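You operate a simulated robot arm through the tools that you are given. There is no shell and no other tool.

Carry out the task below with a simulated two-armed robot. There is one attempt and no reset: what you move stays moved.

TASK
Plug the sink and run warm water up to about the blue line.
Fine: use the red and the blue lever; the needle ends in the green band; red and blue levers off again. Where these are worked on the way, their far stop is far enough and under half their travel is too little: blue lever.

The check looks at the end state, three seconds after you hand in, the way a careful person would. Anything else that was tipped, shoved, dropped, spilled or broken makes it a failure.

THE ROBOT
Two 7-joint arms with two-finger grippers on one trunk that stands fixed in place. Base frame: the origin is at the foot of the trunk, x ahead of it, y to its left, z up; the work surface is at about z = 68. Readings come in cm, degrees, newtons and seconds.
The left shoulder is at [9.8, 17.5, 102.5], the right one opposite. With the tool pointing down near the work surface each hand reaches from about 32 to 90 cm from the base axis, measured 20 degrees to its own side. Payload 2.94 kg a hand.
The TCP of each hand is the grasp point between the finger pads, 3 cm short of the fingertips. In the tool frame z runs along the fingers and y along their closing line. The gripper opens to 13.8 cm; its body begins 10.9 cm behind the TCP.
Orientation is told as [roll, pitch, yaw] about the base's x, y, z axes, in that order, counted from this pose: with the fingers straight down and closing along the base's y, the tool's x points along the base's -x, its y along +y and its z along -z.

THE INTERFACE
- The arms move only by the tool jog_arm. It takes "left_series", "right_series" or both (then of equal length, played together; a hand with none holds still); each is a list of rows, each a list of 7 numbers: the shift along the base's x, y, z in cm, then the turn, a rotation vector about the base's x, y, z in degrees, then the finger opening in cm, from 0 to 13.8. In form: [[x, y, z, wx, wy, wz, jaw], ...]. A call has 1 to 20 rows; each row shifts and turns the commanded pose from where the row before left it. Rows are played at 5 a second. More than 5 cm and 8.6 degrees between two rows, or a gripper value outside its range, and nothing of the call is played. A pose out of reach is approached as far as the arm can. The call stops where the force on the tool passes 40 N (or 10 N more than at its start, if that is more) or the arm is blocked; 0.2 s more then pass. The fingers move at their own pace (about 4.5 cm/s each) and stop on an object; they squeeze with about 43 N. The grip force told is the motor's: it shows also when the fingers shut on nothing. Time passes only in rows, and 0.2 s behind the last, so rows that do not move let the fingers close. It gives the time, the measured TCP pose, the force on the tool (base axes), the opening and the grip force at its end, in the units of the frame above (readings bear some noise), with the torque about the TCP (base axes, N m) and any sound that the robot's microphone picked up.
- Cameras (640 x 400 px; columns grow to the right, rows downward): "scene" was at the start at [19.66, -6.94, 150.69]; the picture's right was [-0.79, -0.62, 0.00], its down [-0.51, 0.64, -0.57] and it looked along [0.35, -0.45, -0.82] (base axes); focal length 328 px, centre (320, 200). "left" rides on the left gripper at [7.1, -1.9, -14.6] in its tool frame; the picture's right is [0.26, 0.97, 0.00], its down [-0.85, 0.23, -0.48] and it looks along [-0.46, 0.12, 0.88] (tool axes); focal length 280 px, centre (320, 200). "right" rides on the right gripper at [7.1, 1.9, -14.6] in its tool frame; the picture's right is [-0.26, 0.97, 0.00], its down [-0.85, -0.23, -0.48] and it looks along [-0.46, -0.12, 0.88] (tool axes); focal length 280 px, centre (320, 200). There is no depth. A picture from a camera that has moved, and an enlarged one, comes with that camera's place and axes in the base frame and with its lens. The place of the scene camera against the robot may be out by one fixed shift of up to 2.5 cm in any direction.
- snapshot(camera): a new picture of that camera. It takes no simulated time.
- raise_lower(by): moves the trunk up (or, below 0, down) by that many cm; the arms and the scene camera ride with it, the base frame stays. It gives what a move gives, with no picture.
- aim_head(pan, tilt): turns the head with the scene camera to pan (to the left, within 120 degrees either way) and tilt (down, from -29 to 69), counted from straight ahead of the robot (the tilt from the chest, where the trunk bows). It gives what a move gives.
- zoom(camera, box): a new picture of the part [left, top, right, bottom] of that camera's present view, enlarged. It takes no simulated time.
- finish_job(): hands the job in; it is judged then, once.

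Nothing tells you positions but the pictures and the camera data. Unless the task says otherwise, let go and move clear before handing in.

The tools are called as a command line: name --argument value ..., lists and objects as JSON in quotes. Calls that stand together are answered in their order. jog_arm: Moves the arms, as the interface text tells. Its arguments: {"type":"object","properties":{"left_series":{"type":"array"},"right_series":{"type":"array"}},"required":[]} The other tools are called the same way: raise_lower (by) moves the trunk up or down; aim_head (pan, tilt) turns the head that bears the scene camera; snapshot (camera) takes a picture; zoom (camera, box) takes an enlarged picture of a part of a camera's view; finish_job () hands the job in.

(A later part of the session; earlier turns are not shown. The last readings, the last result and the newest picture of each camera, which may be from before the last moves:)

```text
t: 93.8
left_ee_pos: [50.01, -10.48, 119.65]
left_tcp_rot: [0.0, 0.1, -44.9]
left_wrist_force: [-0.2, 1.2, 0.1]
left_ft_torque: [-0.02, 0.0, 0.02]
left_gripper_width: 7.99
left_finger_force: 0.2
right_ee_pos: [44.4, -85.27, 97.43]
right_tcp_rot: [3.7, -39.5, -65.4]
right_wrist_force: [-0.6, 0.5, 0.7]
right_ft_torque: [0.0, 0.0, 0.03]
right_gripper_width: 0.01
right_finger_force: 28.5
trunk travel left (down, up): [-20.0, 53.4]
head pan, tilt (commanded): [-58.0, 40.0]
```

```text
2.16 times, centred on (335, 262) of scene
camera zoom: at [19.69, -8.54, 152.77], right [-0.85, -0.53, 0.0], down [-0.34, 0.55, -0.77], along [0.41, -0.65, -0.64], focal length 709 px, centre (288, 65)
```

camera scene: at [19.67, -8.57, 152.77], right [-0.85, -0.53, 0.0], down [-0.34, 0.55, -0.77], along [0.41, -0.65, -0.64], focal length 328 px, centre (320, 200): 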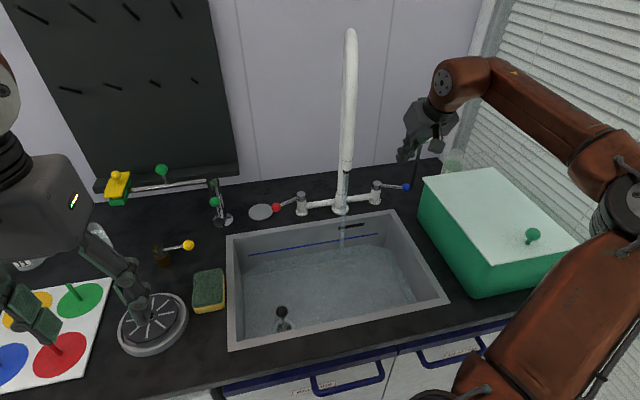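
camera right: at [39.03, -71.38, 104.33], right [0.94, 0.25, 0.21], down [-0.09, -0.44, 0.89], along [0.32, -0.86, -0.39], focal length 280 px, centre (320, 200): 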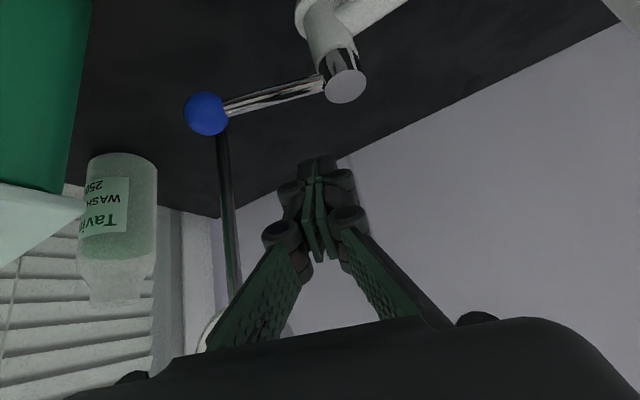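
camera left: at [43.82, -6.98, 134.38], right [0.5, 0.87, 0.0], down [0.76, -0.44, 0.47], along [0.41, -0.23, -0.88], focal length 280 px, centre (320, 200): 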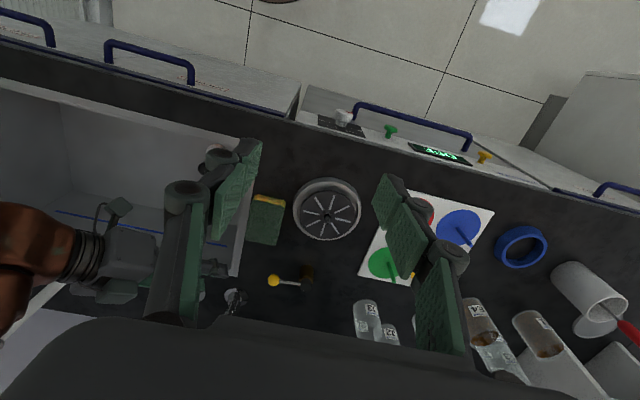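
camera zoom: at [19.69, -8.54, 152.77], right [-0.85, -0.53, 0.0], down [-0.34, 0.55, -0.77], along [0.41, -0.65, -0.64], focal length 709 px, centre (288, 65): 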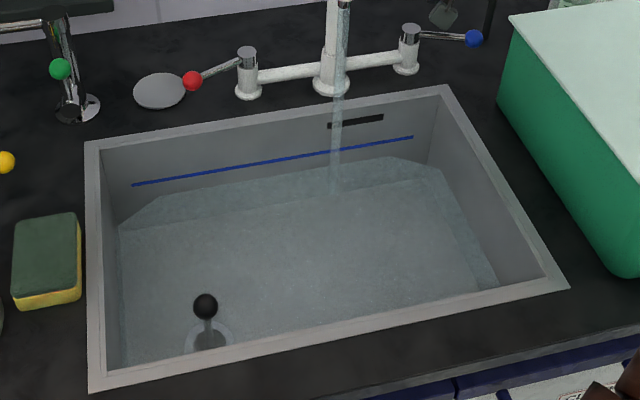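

zoom --camera "scene" --box '[380, 100, 470, 165]'

jog_arm --right_series '[[0, 0, -1.2, 0, 0, 0, 0], [0, 0, -1.2, 0, 0, 0, 0], [0, 0, -1.0, 0, 0, 0, 0], [0, 0, 0, 0, 0, 0, 0]]'

snapshot --camera "right"

zoom --camera "scene" --box '[330, 140, 470, 230]'

```text
6.15 times, centred on (425, 132) of scene
camera zoom: at [19.69, -8.54, 152.77], right [-0.85, -0.53, 0.0], down [-0.34, 0.55, -0.77], along [0.41, -0.65, -0.64], focal length 2019 px, centre (-326, 615)
```

zoom: 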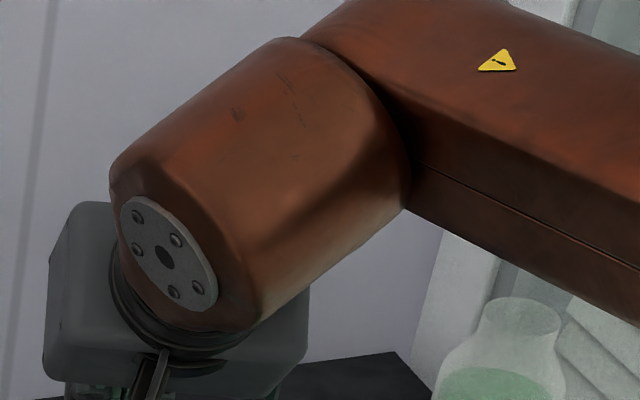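

```text
t: 94.8
left_ee_pos: [50.17, -10.45, 119.85]
left_tcp_rot: [0.0, 0.1, -44.8]
left_wrist_force: [-0.5, -0.2, 0.3]
left_ft_torque: [0.0, 0.0, -0.01]
left_gripper_width: 8.01
left_finger_force: 0.0
right_ee_pos: [44.36, -85.24, 94.05]
right_tcp_rot: [3.6, -39.5, -65.3]
right_wrist_force: [0.2, -0.2, 0.1]
right_ft_torque: [0.0, -0.01, 0.05]
right_gripper_width: 0.0
right_finger_force: 28.3
trunk travel left (down, up): [-20.0, 53.4]
head pan, tilt (commanded): [-58.0, 40.0]
```

```text
taken
camera right: at [39.03, -71.39, 100.93], right [0.94, 0.25, 0.21], down [-0.08, -0.44, 0.89], along [0.32, -0.86, -0.39], focal length 280 px, centre (320, 200)
```

right: 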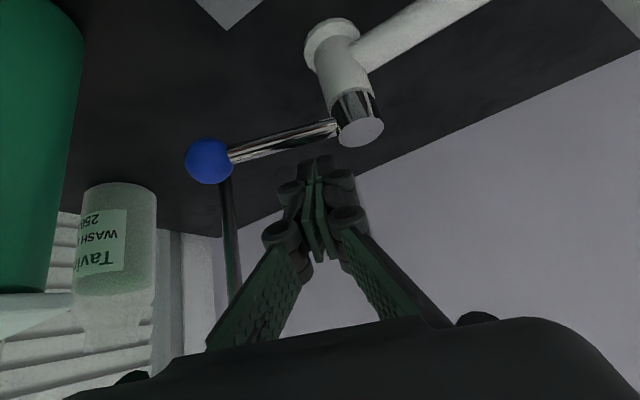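

```text
4.44 times, centred on (400, 185) of scene
camera zoom: at [19.72, -8.53, 152.77], right [-0.85, -0.53, 0.0], down [-0.34, 0.55, -0.77], along [0.41, -0.65, -0.64], focal length 1458 px, centre (-36, 267)
```

zoom: 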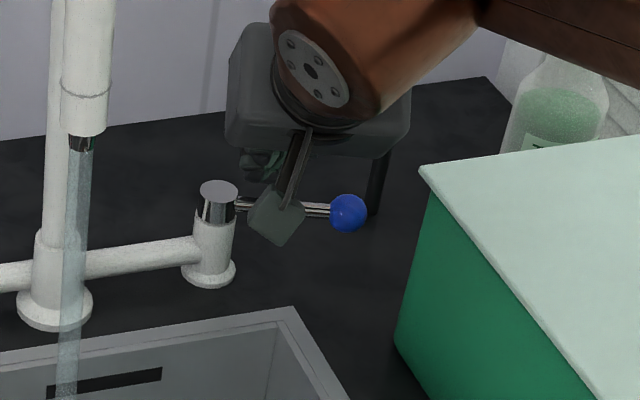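

Fingertips are just behind the rod. I'll lower the last centimetre and then hold while the level rises, since I want blue closed at roughly 85–90 % of the fill.

jog_arm --right_series '[[0, 0, -0.6, 0, 0, 0, 0], [0, 0, -0.6, 0, 0, 0, 0], [0, 0, 0, 0, 0, 0, 0], [0, 0, 0, 0, 0, 0, 0], [0, 0, 0, 0, 0, 0, 0], [0, 0, 0, 0, 0, 0, 0], [0, 0, 0, 0, 0, 0, 0], [0, 0, 0, 0, 0, 0, 0], [0, 0, 0, 0, 0, 0, 0], [0, 0, 0, 0, 0, 0, 0], [0, 0, 0, 0, 0, 0, 0], [0, 0, 0, 0, 0, 0, 0], [0, 0, 0, 0, 0, 0, 0], [0, 0, 0, 0, 0, 0, 0], [0, 0, 0, 0, 0, 0, 0], [0, 0, 0, 0, 0, 0, 0], [0, 0, 0, 0, 0, 0, 0], [0, 0, 0, 0, 0, 0, 0]]'

snapshot --camera "right"

zoom --camera "scene" --box '[220, 170, 450, 355]'

```text
t: 98.6
left_ee_pos: [50.09, -10.54, 119.84]
left_tcp_rot: [0.0, 0.1, -44.9]
left_wrist_force: [-0.9, -0.1, 0.1]
left_ft_torque: [0.01, 0.01, 0.0]
left_gripper_width: 7.99
left_finger_force: 0.1
right_ee_pos: [44.4, -85.36, 92.86]
right_tcp_rot: [3.7, -39.5, -65.3]
right_wrist_force: [-0.7, -0.4, 0.6]
right_ft_torque: [0.01, 0.0, -0.01]
right_gripper_width: 0.01
right_finger_force: 29.0
trunk travel left (down, up): [-20.0, 53.4]
head pan, tilt (commanded): [-58.0, 40.0]
```

```text
taken
camera right: at [39.03, -71.43, 99.71], right [0.94, 0.25, 0.21], down [-0.08, -0.44, 0.89], along [0.32, -0.86, -0.39], focal length 280 px, centre (320, 200)
```

right: 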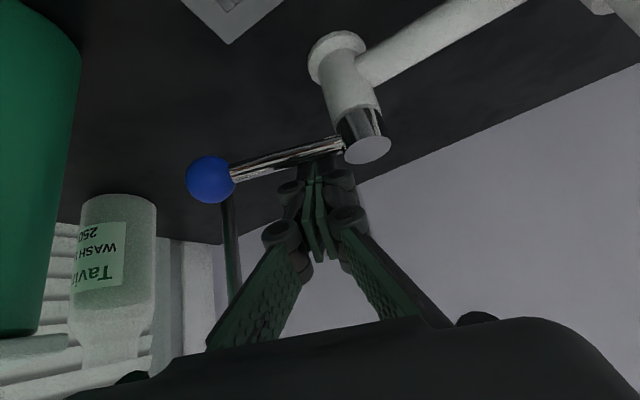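

```text
2.16 times, centred on (335, 262) of scene
camera zoom: at [19.73, -8.54, 152.76], right [-0.85, -0.53, 0.0], down [-0.34, 0.55, -0.77], along [0.41, -0.65, -0.64], focal length 709 px, centre (288, 65)
```

zoom: 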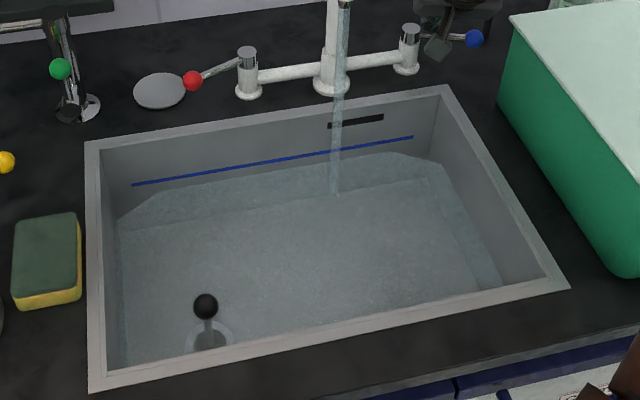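

The tips are now hooked behind the rod. The level is about three quarters of the way, so I'll wait about 4 s more and then pull blue shut.

jog_arm --right_series '[[0, 0, 0, 0, 0, 0, 0], [0, 0, 0, 0, 0, 0, 0], [0, 0, 0, 0, 0, 0, 0], [0, 0, 0, 0, 0, 0, 0], [0, 0, 0, 0, 0, 0, 0], [0, 0, 0, 0, 0, 0, 0], [0, 0, 0, 0, 0, 0, 0], [0, 0, 0, 0, 0, 0, 0], [0, 0, 0, 0, 0, 0, 0], [0, 0, 0, 0, 0, 0, 0], [0, 0, 0, 0, 0, 0, 0], [0, 0, 0, 0, 0, 0, 0], [0, 0, 0, 0, 0, 0, 0], [0, 0, 0, 0, 0, 0, 0], [0, 0, 0, 0, 0, 0, 0], [0, 0, 0, 0, 0, 0, 0], [0, 0, 0, 0, 0, 0, 0]]'

zoom --camera "scene" --box '[220, 170, 450, 355]'

```text
t: 102.2
left_ee_pos: [50.12, -10.43, 119.76]
left_tcp_rot: [0.0, 0.1, -44.9]
left_wrist_force: [-0.6, -0.8, 0.8]
left_ft_torque: [0.0, -0.05, 0.0]
left_gripper_width: 8.0
left_finger_force: 0.0
right_ee_pos: [44.33, -85.28, 92.91]
right_tcp_rot: [3.6, -39.6, -65.3]
right_wrist_force: [0.1, 0.4, 0.3]
right_ft_torque: [0.0, 0.05, 0.01]
right_gripper_width: 0.0
right_finger_force: 28.1
trunk travel left (down, up): [-20.0, 53.4]
head pan, tilt (commanded): [-58.0, 40.0]
```

```text
2.16 times, centred on (335, 262) of scene
camera zoom: at [19.73, -8.54, 152.76], right [-0.85, -0.53, 0.0], down [-0.34, 0.55, -0.77], along [0.41, -0.65, -0.64], focal length 709 px, centre (288, 65)
```

zoom: 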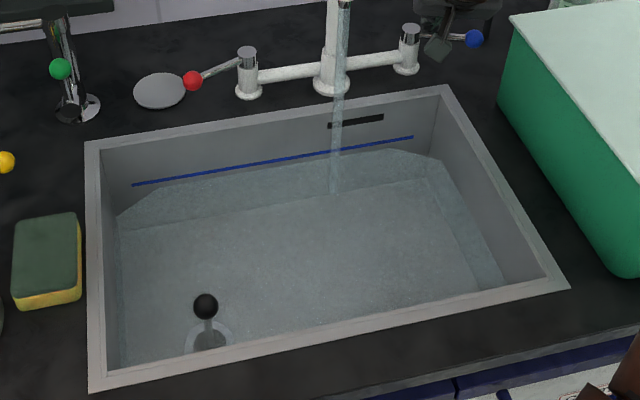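

jog_arm --right_series '[[-0.57, 0.71, 0, 0, 0, 0, 0], [-0.5, 0.61, 0, 0, 0, 0, 0], [-0.5, 0.61, 0, 0, 0, 0, 0], [-0.23, 0.83, 0, 0, 0, 0, 0], [-0.23, 0.83, 0, 0, 0, 0, 0]]'

snapshot --camera "right"

zoom --camera "scene" --box '[330, 140, 470, 230]'

```text
t: 103.4
left_ee_pos: [50.1, -10.46, 119.84]
left_tcp_rot: [0.0, 0.0, -44.8]
left_wrist_force: [0.1, 0.2, 0.2]
left_ft_torque: [0.0, 0.0, 0.01]
left_gripper_width: 8.01
left_finger_force: 0.0
right_ee_pos: [42.21, -81.64, 92.92]
right_tcp_rot: [3.6, -39.5, -65.2]
right_wrist_force: [-0.3, -0.6, 0.5]
right_ft_torque: [0.0, 0.0, -0.02]
right_gripper_width: 0.02
right_finger_force: 27.6
trunk travel left (down, up): [-20.0, 53.4]
head pan, tilt (commanded): [-58.0, 40.0]
```

```text
taken
camera right: at [36.93, -67.85, 99.81], right [0.94, 0.25, 0.21], down [-0.08, -0.44, 0.9], along [0.32, -0.86, -0.39], focal length 280 px, centre (320, 200)
```

right: 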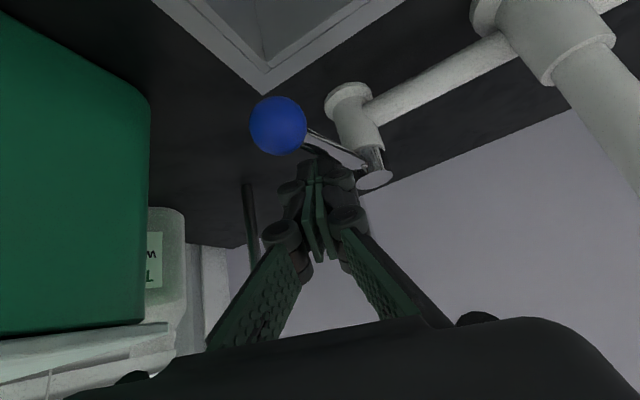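

```text
4.44 times, centred on (400, 185) of scene
camera zoom: at [19.71, -8.51, 152.77], right [-0.85, -0.53, 0.0], down [-0.34, 0.55, -0.77], along [0.41, -0.65, -0.64], focal length 1458 px, centre (-36, 267)
```

zoom: 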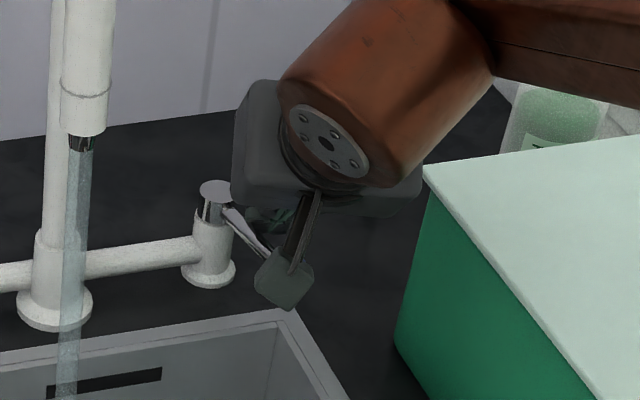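

The blue lever is swinging back nicely, at about 20° from closed. Finishing the motion to its stop.

jog_arm --right_series '[[0.18, 0.67, 0, 0, 0, 0, 0], [0.18, 0.67, 0, 0, 0, 0, 0], [0.28, 0.42, 0, 0, 0, 0, 0]]'

snapshot --camera "right"

zoom --camera "scene" --box '[330, 140, 470, 230]'

```text
t: 104.2
left_ee_pos: [49.8, -11.02, 119.87]
left_tcp_rot: [0.4, 0.1, -45.0]
left_wrist_force: [0.5, 0.2, -0.9]
left_ft_torque: [0.01, -0.03, 0.02]
left_gripper_width: 8.02
left_finger_force: 0.0
right_ee_pos: [42.33, -80.64, 92.93]
right_tcp_rot: [3.4, -39.7, -65.7]
right_wrist_force: [-20.8, -27.6, 8.5]
right_ft_torque: [-0.34, 0.25, -0.14]
right_gripper_width: 0.0
right_finger_force: 28.7
trunk travel left (down, up): [-20.0, 53.4]
head pan, tilt (commanded): [-58.0, 40.0]
```

```text
taken
camera right: at [37.13, -66.79, 99.74], right [0.95, 0.25, 0.21], down [-0.09, -0.43, 0.9], along [0.31, -0.87, -0.39], focal length 280 px, centre (320, 200)
```

right: 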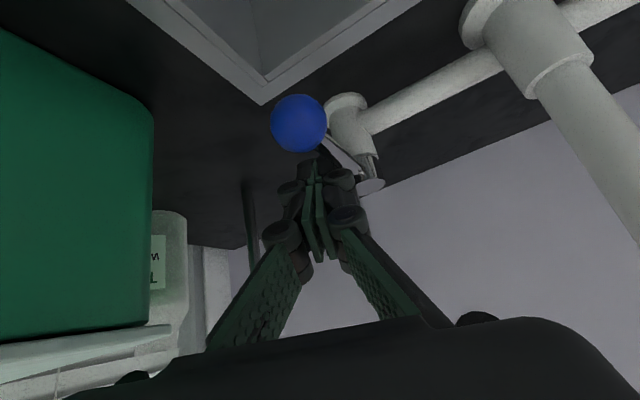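

```text
4.44 times, centred on (400, 185) of scene
camera zoom: at [19.38, -9.33, 152.82], right [-0.85, -0.53, 0.0], down [-0.34, 0.55, -0.76], along [0.4, -0.65, -0.65], focal length 1458 px, centre (-36, 267)
```

zoom: 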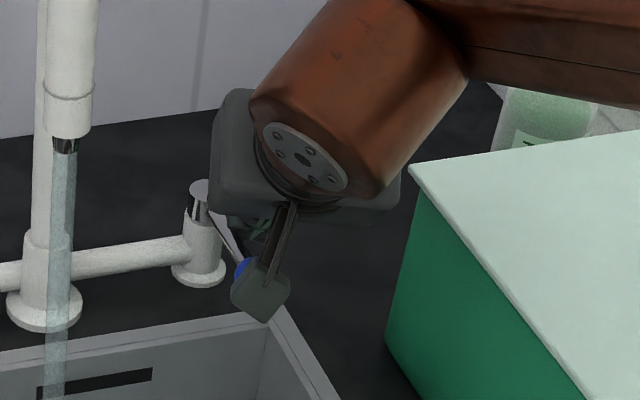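

Blue is against its closed stop, with the knob back at d≈82.5, r≈25.4. Now I'll release, lift away and go to the red lever; only hot water runs meanwhile.

jog_arm --right_series '[[-0.7, -0.7, 0.3, 0, 0, 0, 0], [-0.2, -0.2, 2.5, 0, 0, 0, 0], [-0.7, 0.7, 3.2, 0, 0, 0, 0], [-2.0, 2.2, 3.2, 5.9, 2.7, 0, 0], [-2.4, 2.4, 3, 5.9, 2.7, 6.0, 0], [-2.5, 2.5, 2.5, 0, 0, 7, 0], [-2.5, 2.5, 2, 0, 0, 7, 2], [-2.5, 2.5, 1.5, 0, 0, 0, 4], [-1.5, 1.5, 0.5, 0, 0, 0, 5]]'

snapshot --camera "scene"

snapshot --camera "right"

```text
refused: row 5 steps farther than a row can; nothing moved
```

```text
taken
camera scene: at [19.38, -9.33, 152.82], right [-0.85, -0.53, 0.0], down [-0.34, 0.55, -0.76], along [0.4, -0.65, -0.65], focal length 328 px, centre (320, 200)
```

scene: 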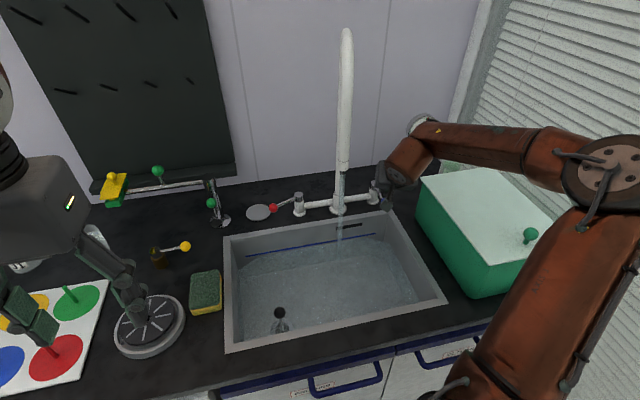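

```text
taken
camera right: at [37.13, -66.79, 99.74], right [0.95, 0.25, 0.21], down [-0.09, -0.43, 0.9], along [0.31, -0.87, -0.39], focal length 280 px, centre (320, 200)
```

right: 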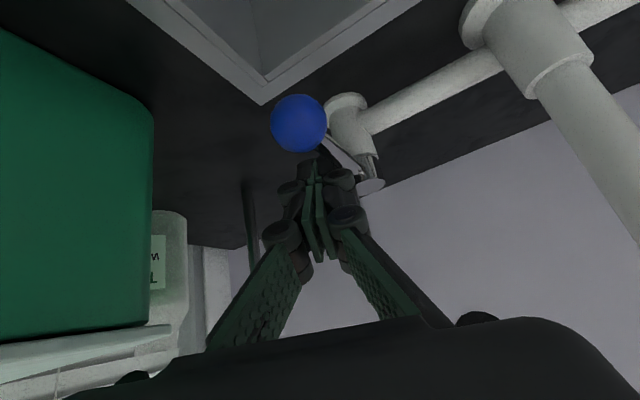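

That call was refused because one row's rotation was too large; nothing moved. I'll resend it with smaller turns.

jog_arm --right_series '[[-0.7, -0.7, 0.3, 0, 0, 0, 0], [-0.2, -0.2, 2.5, 0, 0, 0, 0], [-0.7, 0.7, 3.2, 0, 0, 0, 0], [-2.0, 2.2, 3.2, 5.9, 2.7, 0, 0], [-2.4, 2.4, 3, 5.9, 2.7, 0, 0], [-2.5, 2.5, 2.5, 0, 0, 7, 0], [-2.5, 2.5, 2, 0, 0, 7, 2], [-2.5, 2.5, 1.5, 0, 0, 6, 4], [-1.5, 1.5, 0.5, 0, 0, 0, 5]]'

snapshot --camera "scene"

snapshot --camera "right"

```text
t: 106.2
left_ee_pos: [50.01, -10.37, 119.79]
left_tcp_rot: [0.0, 0.0, -45.0]
left_wrist_force: [0.3, -0.4, 0.2]
left_ft_torque: [-0.03, 0.02, 0.03]
left_gripper_width: 8.01
left_finger_force: 0.0
right_ee_pos: [27.76, -66.43, 111.46]
right_tcp_rot: [3.5, -26.5, -45.2]
right_wrist_force: [0.1, -0.7, -0.6]
right_ft_torque: [-0.03, 0.02, 0.03]
right_gripper_width: 5.02
right_finger_force: 0.1
trunk travel left (down, up): [-20.0, 53.4]
head pan, tilt (commanded): [-58.0, 40.0]
```

```text
taken
camera scene: at [19.69, -8.45, 152.77], right [-0.85, -0.53, 0.0], down [-0.34, 0.55, -0.77], along [0.41, -0.65, -0.64], focal length 328 px, centre (320, 200)
```

scene: 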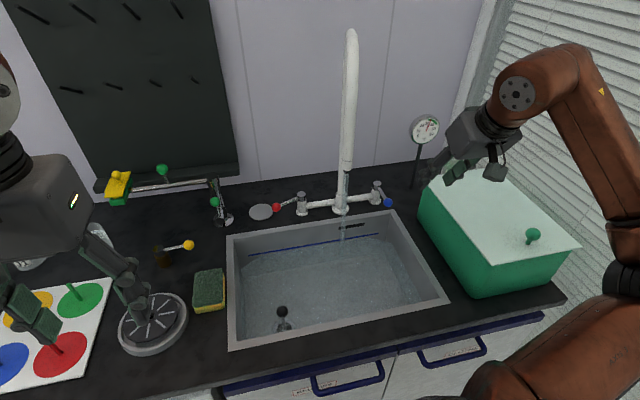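

```text
taken
camera right: at [19.31, -56.6, 121.56], right [0.83, 0.53, 0.17], down [0.21, -0.58, 0.79], along [0.52, -0.62, -0.59], focal length 280 px, centre (320, 200)
```

right: 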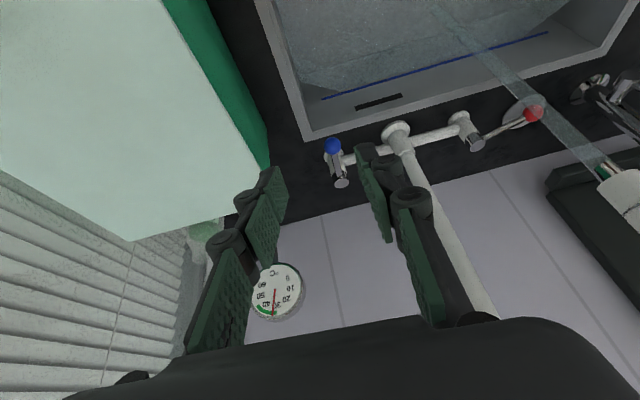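

Blue is back pointing straight forward. A quick read of the gauge and level while heading to red.

zoom --camera "scene" --box '[395, 105, 455, 150]'

zoom --camera "scene" --box '[230, 170, 450, 310]'

jog_arm --right_series '[[1.8, 3.2, 0.4, 0, 0, 0, 5], [2.0, 3.0, 0.4, 0, 0, 0, 5], [2.7, 2.7, 0, 0, 0, 0, 5], [2.7, 2.7, 0, 0, 0, 0, 5], [2.7, 2.7, 0, 0, 0, 0, 5], [2.7, 2.7, 0, 0, 0, 0, 5], [2.7, 2.7, 0, 0, 0, 0, 5], [2.7, 2.7, 0, 0, 0, 0, 6], [2.2, 2.2, 0, 0, 0, 0, 6]]'

snapshot --camera "right"

```text
8.89 times, centred on (425, 128) of scene
camera zoom: at [19.69, -8.45, 152.77], right [-0.85, -0.53, 0.0], down [-0.34, 0.55, -0.77], along [0.41, -0.65, -0.64], focal length 2916 px, centre (-613, 844)
```

zoom: 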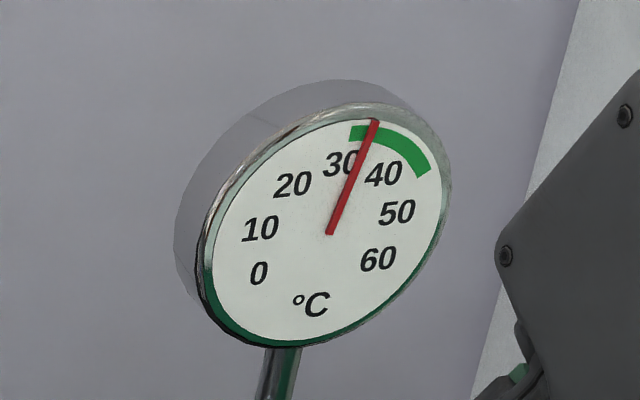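

```text
2.86 times, centred on (340, 240) of scene
camera zoom: at [19.69, -8.45, 152.77], right [-0.85, -0.53, 0.0], down [-0.34, 0.55, -0.77], along [0.41, -0.65, -0.64], focal length 937 px, centre (263, 86)
```

zoom: 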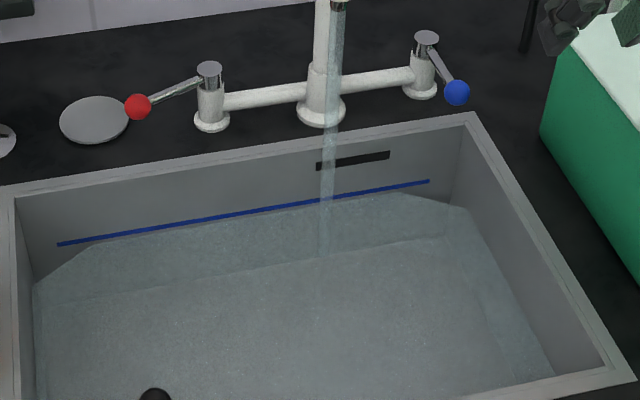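

```text
t: 108.2
left_ee_pos: [50.38, -10.36, 119.5]
left_tcp_rot: [-0.1, 0.2, -44.9]
left_wrist_force: [0.0, -0.9, -1.1]
left_ft_torque: [-0.03, 0.05, -0.02]
left_gripper_width: 8.01
left_finger_force: 0.0
right_ee_pos: [50.55, -41.84, 111.98]
right_tcp_rot: [3.6, -26.4, -45.3]
right_wrist_force: [0.3, 0.6, -0.3]
right_ft_torque: [0.05, 0.09, 0.01]
right_gripper_width: 5.99
right_finger_force: 0.2
trunk travel left (down, up): [-20.0, 53.4]
head pan, tilt (commanded): [-58.0, 40.0]
```

```text
taken
camera right: at [42.07, -32.05, 122.12], right [0.83, 0.53, 0.17], down [0.21, -0.58, 0.79], along [0.52, -0.62, -0.59], focal length 280 px, centre (320, 200)
```

right: 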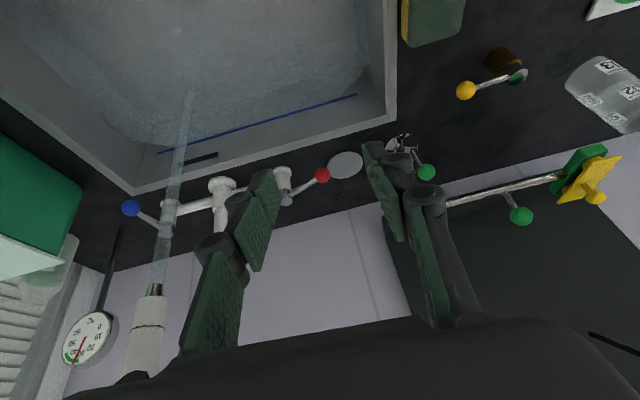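

The needle is at about 35 °C, in the band, and the level is about 85–87 % of the way. Now I'll tilt down to the red knob, straddling it, ready to push it shut.

jog_arm --right_series '[[0.9, -1.1, -2.6, -5.3, -5.3, 0, 6], [0.9, -1.1, -2.6, -5.3, -5.3, 0, 6], [0.9, -1.1, -2.6, -5.3, -5.3, 0, 6], [0.9, -1.1, -2.6, -5.3, -5.3, 0, 6], [2.33, -2.35, -2.1, 0, 0, 0, 6], [2.33, -2.35, -2.1, 0, 0, 0, 6], [2.33, -2.35, -2.1, 0, 0, 0, 6], [0, 0, 0, 0, 0, 0, 6]]'

snapshot --camera "right"

snapshot --camera "scene"

```text
t: 110.0
left_ee_pos: [50.1, -10.44, 119.78]
left_tcp_rot: [0.0, 0.1, -44.9]
left_wrist_force: [0.3, 0.1, -0.3]
left_ft_torque: [-0.03, 0.0, 0.03]
left_gripper_width: 8.03
left_finger_force: 0.1
right_ee_pos: [60.72, -53.39, 95.83]
right_tcp_rot: [4.0, -56.5, -45.6]
right_wrist_force: [0.2, 0.3, 0.1]
right_ft_torque: [-0.01, 0.0, 0.0]
right_gripper_width: 6.01
right_finger_force: 0.0
trunk travel left (down, up): [-20.0, 53.4]
head pan, tilt (commanded): [-58.0, 40.0]
```

```text
taken
camera right: at [49.98, -41.15, 98.03], right [0.75, 0.61, 0.26], down [-0.13, -0.25, 0.96], along [0.65, -0.75, -0.11], focal length 280 px, centre (320, 200)
```

right: 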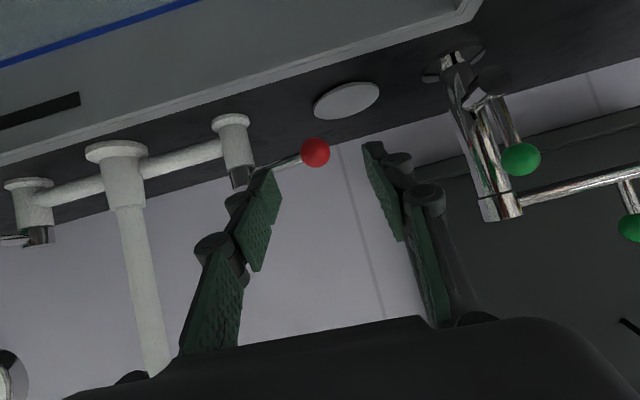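

```text
taken
camera scene: at [19.66, -8.48, 152.78], right [-0.85, -0.53, 0.0], down [-0.34, 0.55, -0.77], along [0.41, -0.65, -0.64], focal length 328 px, centre (320, 200)
```

scene: 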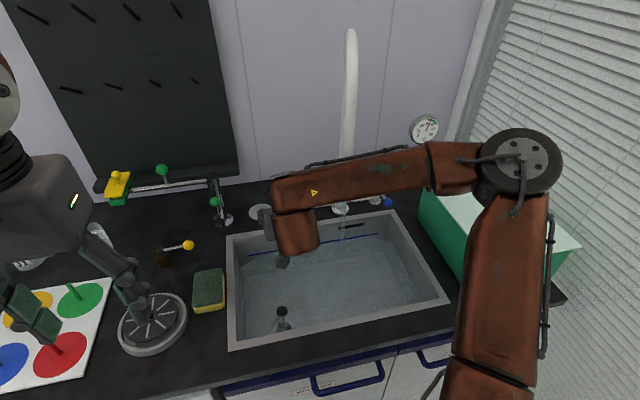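

jog_arm --right_series '[[1.3, -1.3, -1.3, 0, 0, 0, 6], [1.2, -1.2, -1.3, 0, 0, 0, 6], [0, 0, 0, 0, 0, 0, 6], [0, 0, 0, 0, 0, 0, 6], [0, 0, 0, 0, 0, 0, 6], [0, 0, 0, 0, 0, 0, 6]]'

snapshot --camera "right"

zoom --camera "scene" --box '[395, 105, 455, 150]'

zoom --camera "scene" --box '[230, 210, 450, 350]'

```text
t: 111.4
left_ee_pos: [50.13, -10.53, 119.76]
left_tcp_rot: [0.0, 0.0, -44.9]
left_wrist_force: [-0.3, -0.9, -0.7]
left_ft_torque: [0.02, 0.02, 0.02]
left_gripper_width: 8.0
left_finger_force: 0.1
right_ee_pos: [63.29, -55.79, 93.08]
right_tcp_rot: [4.0, -56.5, -45.5]
right_wrist_force: [0.9, 0.2, 0.4]
right_ft_torque: [0.0, 0.0, -0.01]
right_gripper_width: 5.98
right_finger_force: 0.2
trunk travel left (down, up): [-20.0, 53.4]
head pan, tilt (commanded): [-58.0, 40.0]
```

```text
taken
camera right: at [52.52, -43.64, 95.27], right [0.75, 0.61, 0.26], down [-0.13, -0.25, 0.96], along [0.65, -0.75, -0.11], focal length 280 px, centre (320, 200)
```

right: 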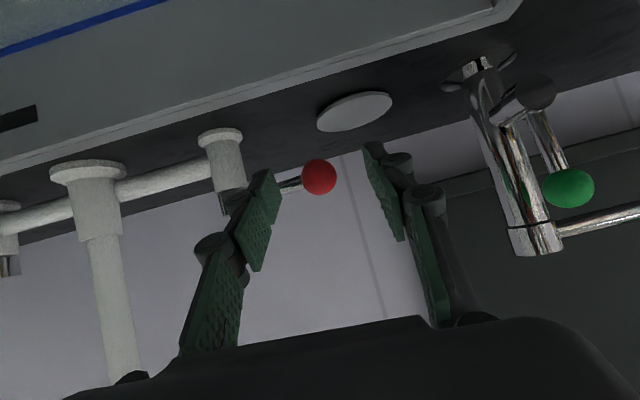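

```text
8.89 times, centred on (425, 128) of scene
camera zoom: at [19.74, -8.53, 152.76], right [-0.85, -0.53, 0.0], down [-0.34, 0.55, -0.77], along [0.41, -0.65, -0.64], focal length 2916 px, centre (-613, 844)
```

zoom: 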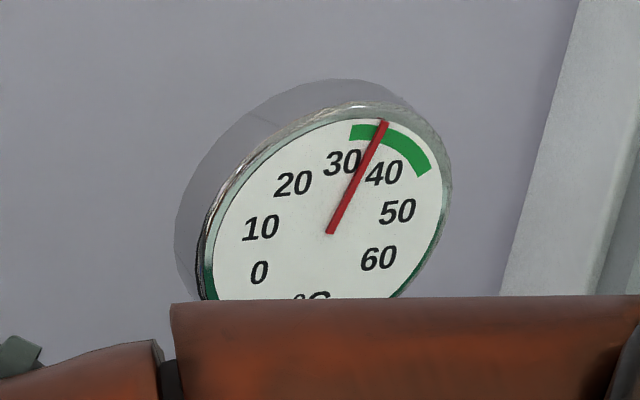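

```text
2.86 times, centred on (340, 280) of scene
camera zoom: at [19.74, -8.53, 152.76], right [-0.85, -0.53, 0.0], down [-0.34, 0.55, -0.77], along [0.41, -0.65, -0.64], focal length 937 px, centre (263, -29)
```

zoom: 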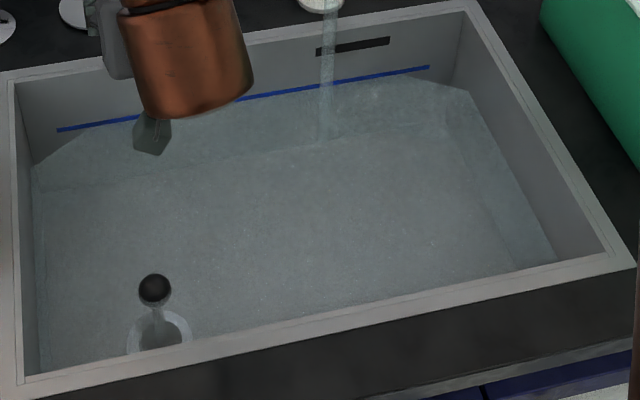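

The needle is at about 36 °C and the level is just under the line. I'll wait about 4 more seconds.

jog_arm --right_series '[[0, 0, 0, 0, 0, 0, 6], [0, 0, 0, 0, 0, 0, 6], [0, 0, 0, 0, 0, 0, 6], [0, 0, 0, 0, 0, 0, 6], [0, 0, 0, 0, 0, 0, 6], [0, 0, 0, 0, 0, 0, 6], [0, 0, 0, 0, 0, 0, 6], [0, 0, 0, 0, 0, 0, 6], [0, 0, 0, 0, 0, 0, 6], [0, 0, 0, 0, 0, 0, 6], [0, 0, 0, 0, 0, 0, 6], [0, 0, 0, 0, 0, 0, 6], [0, 0, 0, 0, 0, 0, 6], [0, 0, 0, 0, 0, 0, 6], [0, 0, 0, 0, 0, 0, 6], [0, 0, 0, 0, 0, 0, 6], [0, 0, 0, 0, 0, 0, 6], [0, 0, 0, 0, 0, 0, 6]]'

zoom --camera "scene" --box '[230, 210, 450, 350]'

zoom --camera "scene" --box '[395, 105, 455, 150]'

zoom --camera "scene" --box '[310, 215, 400, 270]'

```text
t: 115.2
left_ee_pos: [50.17, -10.43, 119.74]
left_tcp_rot: [0.1, 0.1, -44.9]
left_wrist_force: [0.4, -0.1, 1.0]
left_ft_torque: [-0.01, 0.02, 0.02]
left_gripper_width: 8.0
left_finger_force: 0.0
right_ee_pos: [63.16, -55.82, 93.06]
right_tcp_rot: [4.1, -56.6, -45.4]
right_wrist_force: [1.2, -0.2, -0.1]
right_ft_torque: [-0.02, 0.0, 0.0]
right_gripper_width: 6.0
right_finger_force: 0.1
trunk travel left (down, up): [-20.0, 53.4]
head pan, tilt (commanded): [-58.0, 40.0]
```

```text
2.86 times, centred on (340, 280) of scene
camera zoom: at [19.73, -8.53, 152.76], right [-0.85, -0.53, 0.0], down [-0.34, 0.55, -0.77], along [0.41, -0.65, -0.64], focal length 937 px, centre (263, -29)
```

zoom: 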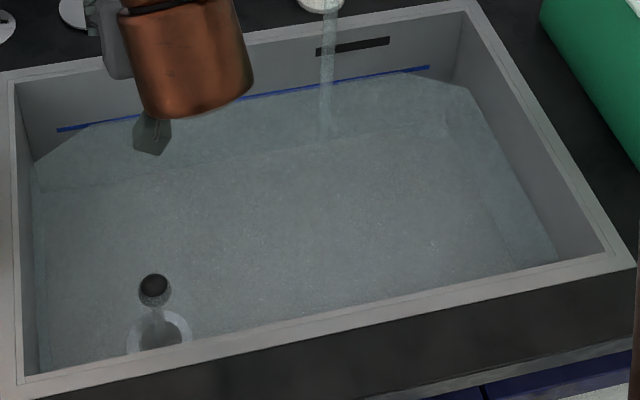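

```text
8.89 times, centred on (425, 128) of scene
camera zoom: at [19.73, -8.53, 152.76], right [-0.85, -0.53, 0.0], down [-0.34, 0.55, -0.77], along [0.41, -0.65, -0.64], focal length 2916 px, centre (-613, 844)
```

zoom: 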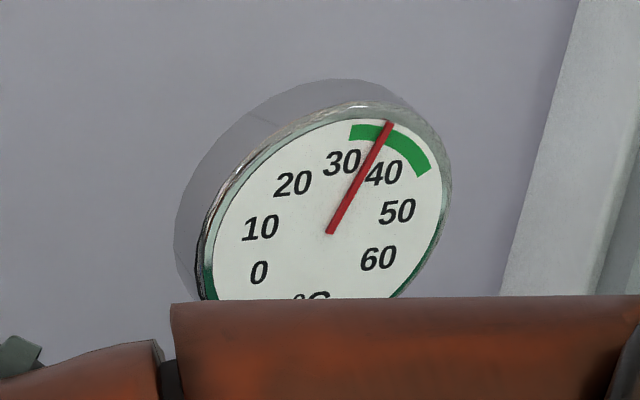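

```text
7.11 times, centred on (355, 242) of scene
camera zoom: at [19.73, -8.53, 152.76], right [-0.85, -0.53, 0.0], down [-0.34, 0.55, -0.77], along [0.41, -0.65, -0.64], focal length 2333 px, centre (71, -102)
```

zoom: 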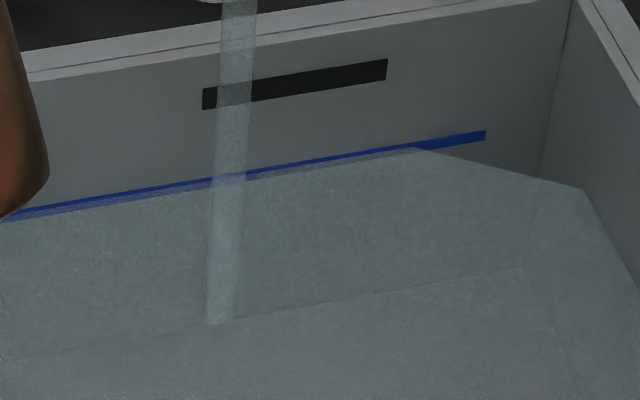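

The water surface has just reached the blue line and the needle is at about 37 °C, well in the green. Closing red now.

jog_arm --right_series '[[-0.5, -0.5, 0, 0, 0, 0, 6], [-0.5, -0.5, 0, 0, 0, 0, 6], [-1.1, -0.18, 0, 0, 0, 0, 6], [-1.1, -0.18, 0, 0, 0, 0, 6], [-1.18, -0.23, 0, 0, 0, 0, 6], [-1.18, -0.23, 0, 0, 0, 0, 6], [-1.18, -0.23, 0, 0, 0, 0, 6], [-0.76, -0.62, 0, 0, 0, 0, 6]]'

snapshot --camera "right"

```text
t: 117.0
left_ee_pos: [50.15, -10.5, 119.81]
left_tcp_rot: [0.0, 0.2, -44.8]
left_wrist_force: [0.1, 1.0, -0.3]
left_ft_torque: [0.0, -0.02, 0.0]
left_gripper_width: 8.0
left_finger_force: 0.0
right_ee_pos: [55.76, -58.48, 93.09]
right_tcp_rot: [3.9, -56.4, -45.5]
right_wrist_force: [-0.1, 0.1, -0.8]
right_ft_torque: [-0.01, 0.0, 0.01]
right_gripper_width: 6.01
right_finger_force: 0.0
trunk travel left (down, up): [-20.0, 53.4]
head pan, tilt (commanded): [-58.0, 40.0]
```

```text
taken
camera right: at [44.95, -46.35, 95.32], right [0.75, 0.61, 0.26], down [-0.13, -0.25, 0.96], along [0.65, -0.75, -0.11], focal length 280 px, centre (320, 200)
```

right: 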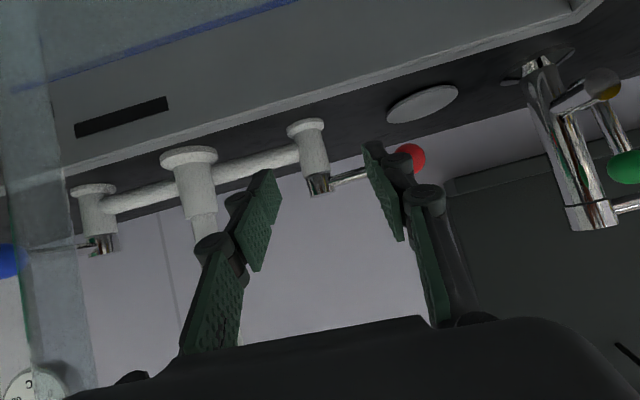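

The finger slipped past in front of the knob, which was a bit further back. I'll close the fingers, go around to the left of the knob, reach deeper, and push it from there.

jog_arm --right_series '[[2.5, 2.5, 0, 0, 0, 0, 0], [2.6, 2.6, 0, 0, 0, 0, 0], [2.6, 2.6, 0, 0, 0, 0, 0], [1.77, -1.77, 0, 0, 0, 0, 0], [1.77, -1.77, 0, 0, 0, 0, 0]]'

snapshot --camera "right"

```text
t: 118.2
left_ee_pos: [50.27, -10.21, 119.73]
left_tcp_rot: [-0.1, -0.1, -44.9]
left_wrist_force: [0.1, 0.1, 0.1]
left_ft_torque: [-0.12, 0.01, 0.0]
left_gripper_width: 7.98
left_finger_force: 0.2
right_ee_pos: [66.83, -54.09, 93.24]
right_tcp_rot: [3.8, -56.5, -45.4]
right_wrist_force: [-0.2, 1.1, -0.3]
right_ft_torque: [-0.05, 0.03, -0.07]
right_gripper_width: 0.0
right_finger_force: 27.9
trunk travel left (down, up): [-20.0, 53.4]
head pan, tilt (commanded): [-58.0, 40.0]
```

```text
taken
camera right: at [56.23, -41.98, 95.49], right [0.75, 0.61, 0.25], down [-0.13, -0.24, 0.96], along [0.65, -0.75, -0.11], focal length 280 px, centre (320, 200)
```

right: 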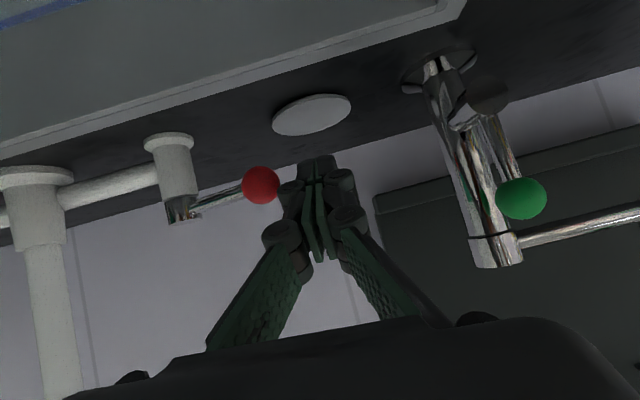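

Now the fingertips are beside the knob's left, deep enough. Pushing it right along its arc.

jog_arm --right_series '[[-0.5, -0.5, 0, 0, 0, 0, 0], [-0.78, -0.5, 0, 0, 0, 0, 0], [-0.9, -0.35, 0, 0, 0, 0, 0], [-1.0, -0.25, 0, 0, 0, 0, 0], [-1.1, -0.25, 0, 0, 0, 0, 0], [-1.1, -0.3, 0, 0, 0, 0, 0], [-0.95, -0.45, 0, 0, 0, 0, 0]]'

snapshot --camera "right"

```text
t: 119.3
left_ee_pos: [50.01, -10.56, 119.77]
left_tcp_rot: [0.0, -0.1, -45.3]
left_wrist_force: [0.0, -1.5, 0.5]
left_ft_torque: [0.1, -0.08, -0.02]
left_gripper_width: 8.0
left_finger_force: 0.0
right_ee_pos: [63.84, -54.67, 93.24]
right_tcp_rot: [5.9, -55.8, -45.5]
right_wrist_force: [5.7, 33.1, -3.9]
right_ft_torque: [0.54, -0.05, 0.35]
right_gripper_width: 0.02
right_finger_force: 28.1
trunk travel left (down, up): [-20.0, 53.4]
head pan, tilt (commanded): [-58.0, 40.0]
stopped in row 5 (right hand): the force on the tool passed its limit at 43 N (the readings are from after the stop); the commanded pose is now the measured one
```

```text
taken
camera right: at [52.74, -42.93, 95.55], right [0.73, 0.62, 0.27], down [-0.13, -0.27, 0.96], along [0.67, -0.73, -0.12], focal length 280 px, centre (320, 200)
```

right: 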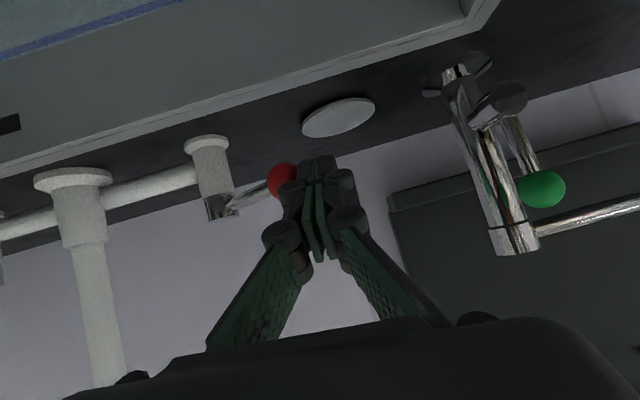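

The push came at the front of the knob because my tips were too short in depth. I'll back off left, go deeper so the finger sides span the knob, and then follow the knob's arc exactly.

jog_arm --right_series '[[1.7, 1.7, 0, 0, 0, 0, 0], [1.41, -1.41, 0, 0, 0, 0, 0], [1.3, -1.3, 0, 0, 0, 0, 0], [-0.4, -0.4, 0, 0, 0, 0, 0], [-0.25, -0.25, 0, 0, 0, 0, 0]]'

snapshot --camera "right"

```text
t: 120.5
left_ee_pos: [50.25, -10.57, 119.8]
left_tcp_rot: [-0.1, 0.1, -45.2]
left_wrist_force: [-0.8, -0.2, 0.5]
left_ft_torque: [0.05, 0.0, 0.02]
left_gripper_width: 7.99
left_finger_force: 0.1
right_ee_pos: [67.63, -57.14, 93.11]
right_tcp_rot: [4.9, -56.2, -45.5]
right_wrist_force: [-0.4, -0.7, 0.1]
right_ft_torque: [0.0, -0.03, 0.02]
right_gripper_width: 0.01
right_finger_force: 28.5
trunk travel left (down, up): [-20.0, 53.4]
head pan, tilt (commanded): [-58.0, 40.0]
```

```text
taken
camera right: at [56.78, -45.12, 95.38], right [0.74, 0.62, 0.26], down [-0.13, -0.26, 0.96], along [0.66, -0.74, -0.11], focal length 280 px, centre (320, 200)
```

right: 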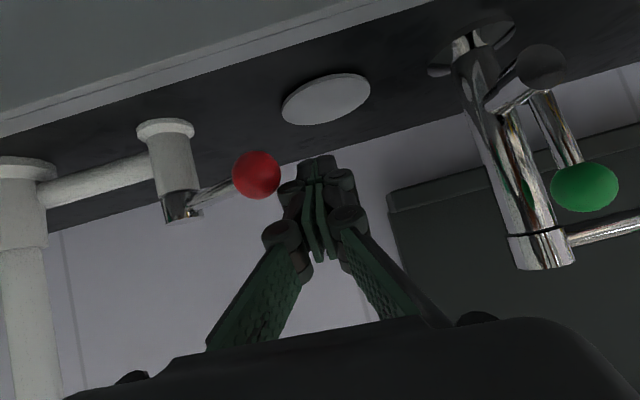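

jog_arm --right_series '[[-1.55, 0.0, 0, 0, 0, 0, 0], [-1.5, -0.2, 0, 0, 0, 0, 0], [-1.42, -0.42, 0, 0, 0, 0, 0], [-1.33, -0.65, 0, 0, 0, 0, 0]]'

snapshot --camera "right"

```text
t: 121.5
left_ee_pos: [50.02, -10.58, 119.81]
left_tcp_rot: [0.0, 0.0, -45.1]
left_wrist_force: [-0.2, 0.3, -0.1]
left_ft_torque: [0.01, 0.02, 0.0]
left_gripper_width: 8.02
left_finger_force: 0.1
right_ee_pos: [61.67, -58.28, 92.96]
right_tcp_rot: [4.9, -56.2, -45.6]
right_wrist_force: [0.2, 0.7, 0.4]
right_ft_torque: [0.01, 0.02, 0.04]
right_gripper_width: 0.0
right_finger_force: 28.1
trunk travel left (down, up): [-20.0, 53.4]
head pan, tilt (commanded): [-58.0, 40.0]
```

```text
taken
camera right: at [50.84, -46.36, 95.34], right [0.74, 0.62, 0.26], down [-0.13, -0.26, 0.96], along [0.66, -0.74, -0.11], focal length 280 px, centre (320, 200)
```

right: 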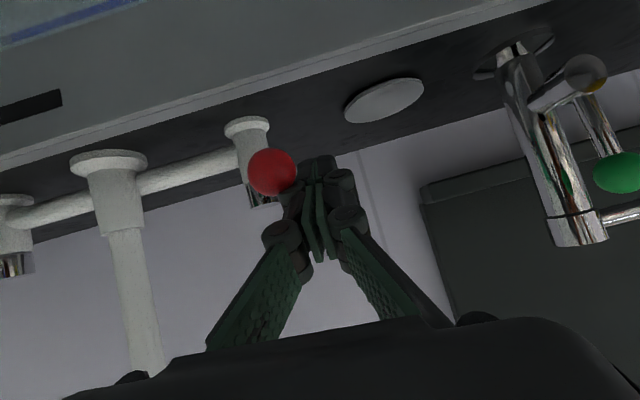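

The red lever is following; nearly closed. Finishing to the stop.

jog_arm --right_series '[[-1.1, -0.85, 0, 0, 0, 0, 0], [-0.6, -0.6, 0, 0, 0, 0, 0], [-0.4, -0.4, 0, 0, 0, 0, 0]]'

snapshot --camera "right"

snapshot --camera "scene"

```text
t: 122.3
left_ee_pos: [50.05, -10.68, 119.74]
left_tcp_rot: [0.0, 0.1, -45.1]
left_wrist_force: [0.7, 0.5, -0.2]
left_ft_torque: [0.0, 0.0, -0.01]
left_gripper_width: 7.99
left_finger_force: 0.1
right_ee_pos: [59.65, -60.2, 92.96]
right_tcp_rot: [4.9, -56.1, -45.5]
right_wrist_force: [-0.5, -2.0, 0.6]
right_ft_torque: [0.01, 0.05, 0.02]
right_gripper_width: 0.0
right_finger_force: 28.4
trunk travel left (down, up): [-20.0, 53.4]
head pan, tilt (commanded): [-58.0, 40.0]
```

```text
taken
camera right: at [48.73, -48.32, 95.36], right [0.74, 0.62, 0.26], down [-0.13, -0.26, 0.96], along [0.66, -0.74, -0.11], focal length 280 px, centre (320, 200)
```

right: 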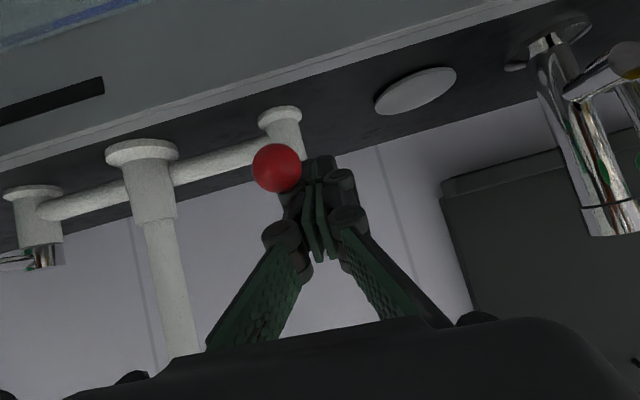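

```text
taken
camera scene: at [19.71, -8.54, 152.77], right [-0.85, -0.53, 0.0], down [-0.34, 0.55, -0.77], along [0.41, -0.65, -0.64], focal length 328 px, centre (320, 200)
```

scene: 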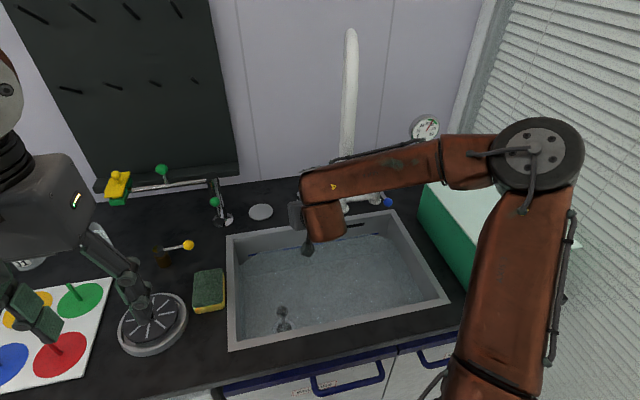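

jog_arm --right_series '[[-0.25, -0.25, 0, 0, 0, 0, 0], [-0.2, -0.2, 0, 0, 0, 0, 0]]'

zoom --camera "scene" --box '[230, 190, 450, 350]'

zoom --camera "scene" --box '[395, 105, 455, 150]'

```text
t: 122.9
left_ee_pos: [49.92, -10.52, 119.87]
left_tcp_rot: [-0.1, 0.1, -45.2]
left_wrist_force: [-0.5, -0.4, -1.1]
left_ft_torque: [-0.01, 0.0, -0.02]
left_gripper_width: 8.0
left_finger_force: 0.0
right_ee_pos: [59.24, -60.56, 93.07]
right_tcp_rot: [5.0, -56.1, -45.5]
right_wrist_force: [4.5, 4.5, 1.9]
right_ft_torque: [0.02, -0.02, 0.02]
right_gripper_width: 0.0
right_finger_force: 28.3
trunk travel left (down, up): [-20.0, 53.4]
head pan, tilt (commanded): [-58.0, 40.0]
```

```text
2.50 times, centred on (340, 270) of scene
camera zoom: at [19.78, -8.41, 152.76], right [-0.85, -0.53, 0.0], down [-0.34, 0.54, -0.77], along [0.41, -0.65, -0.64], focal length 820 px, centre (270, 25)
```

zoom: 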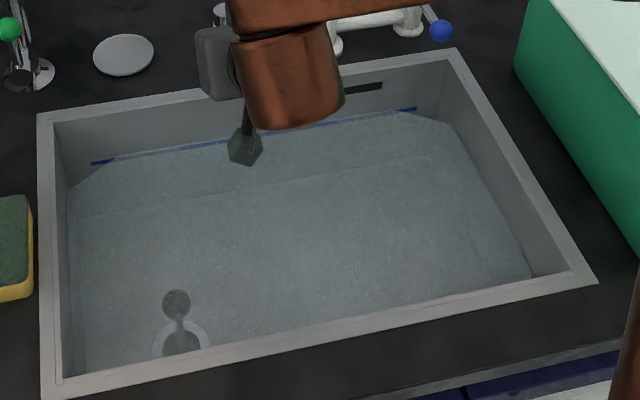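

```text
8.89 times, centred on (425, 128) of scene
camera zoom: at [19.78, -8.41, 152.76], right [-0.85, -0.53, 0.0], down [-0.34, 0.54, -0.77], along [0.41, -0.65, -0.64], focal length 2916 px, centre (-613, 844)
```

zoom: 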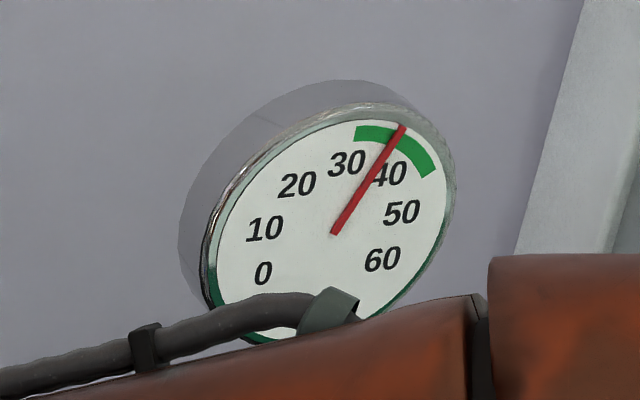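

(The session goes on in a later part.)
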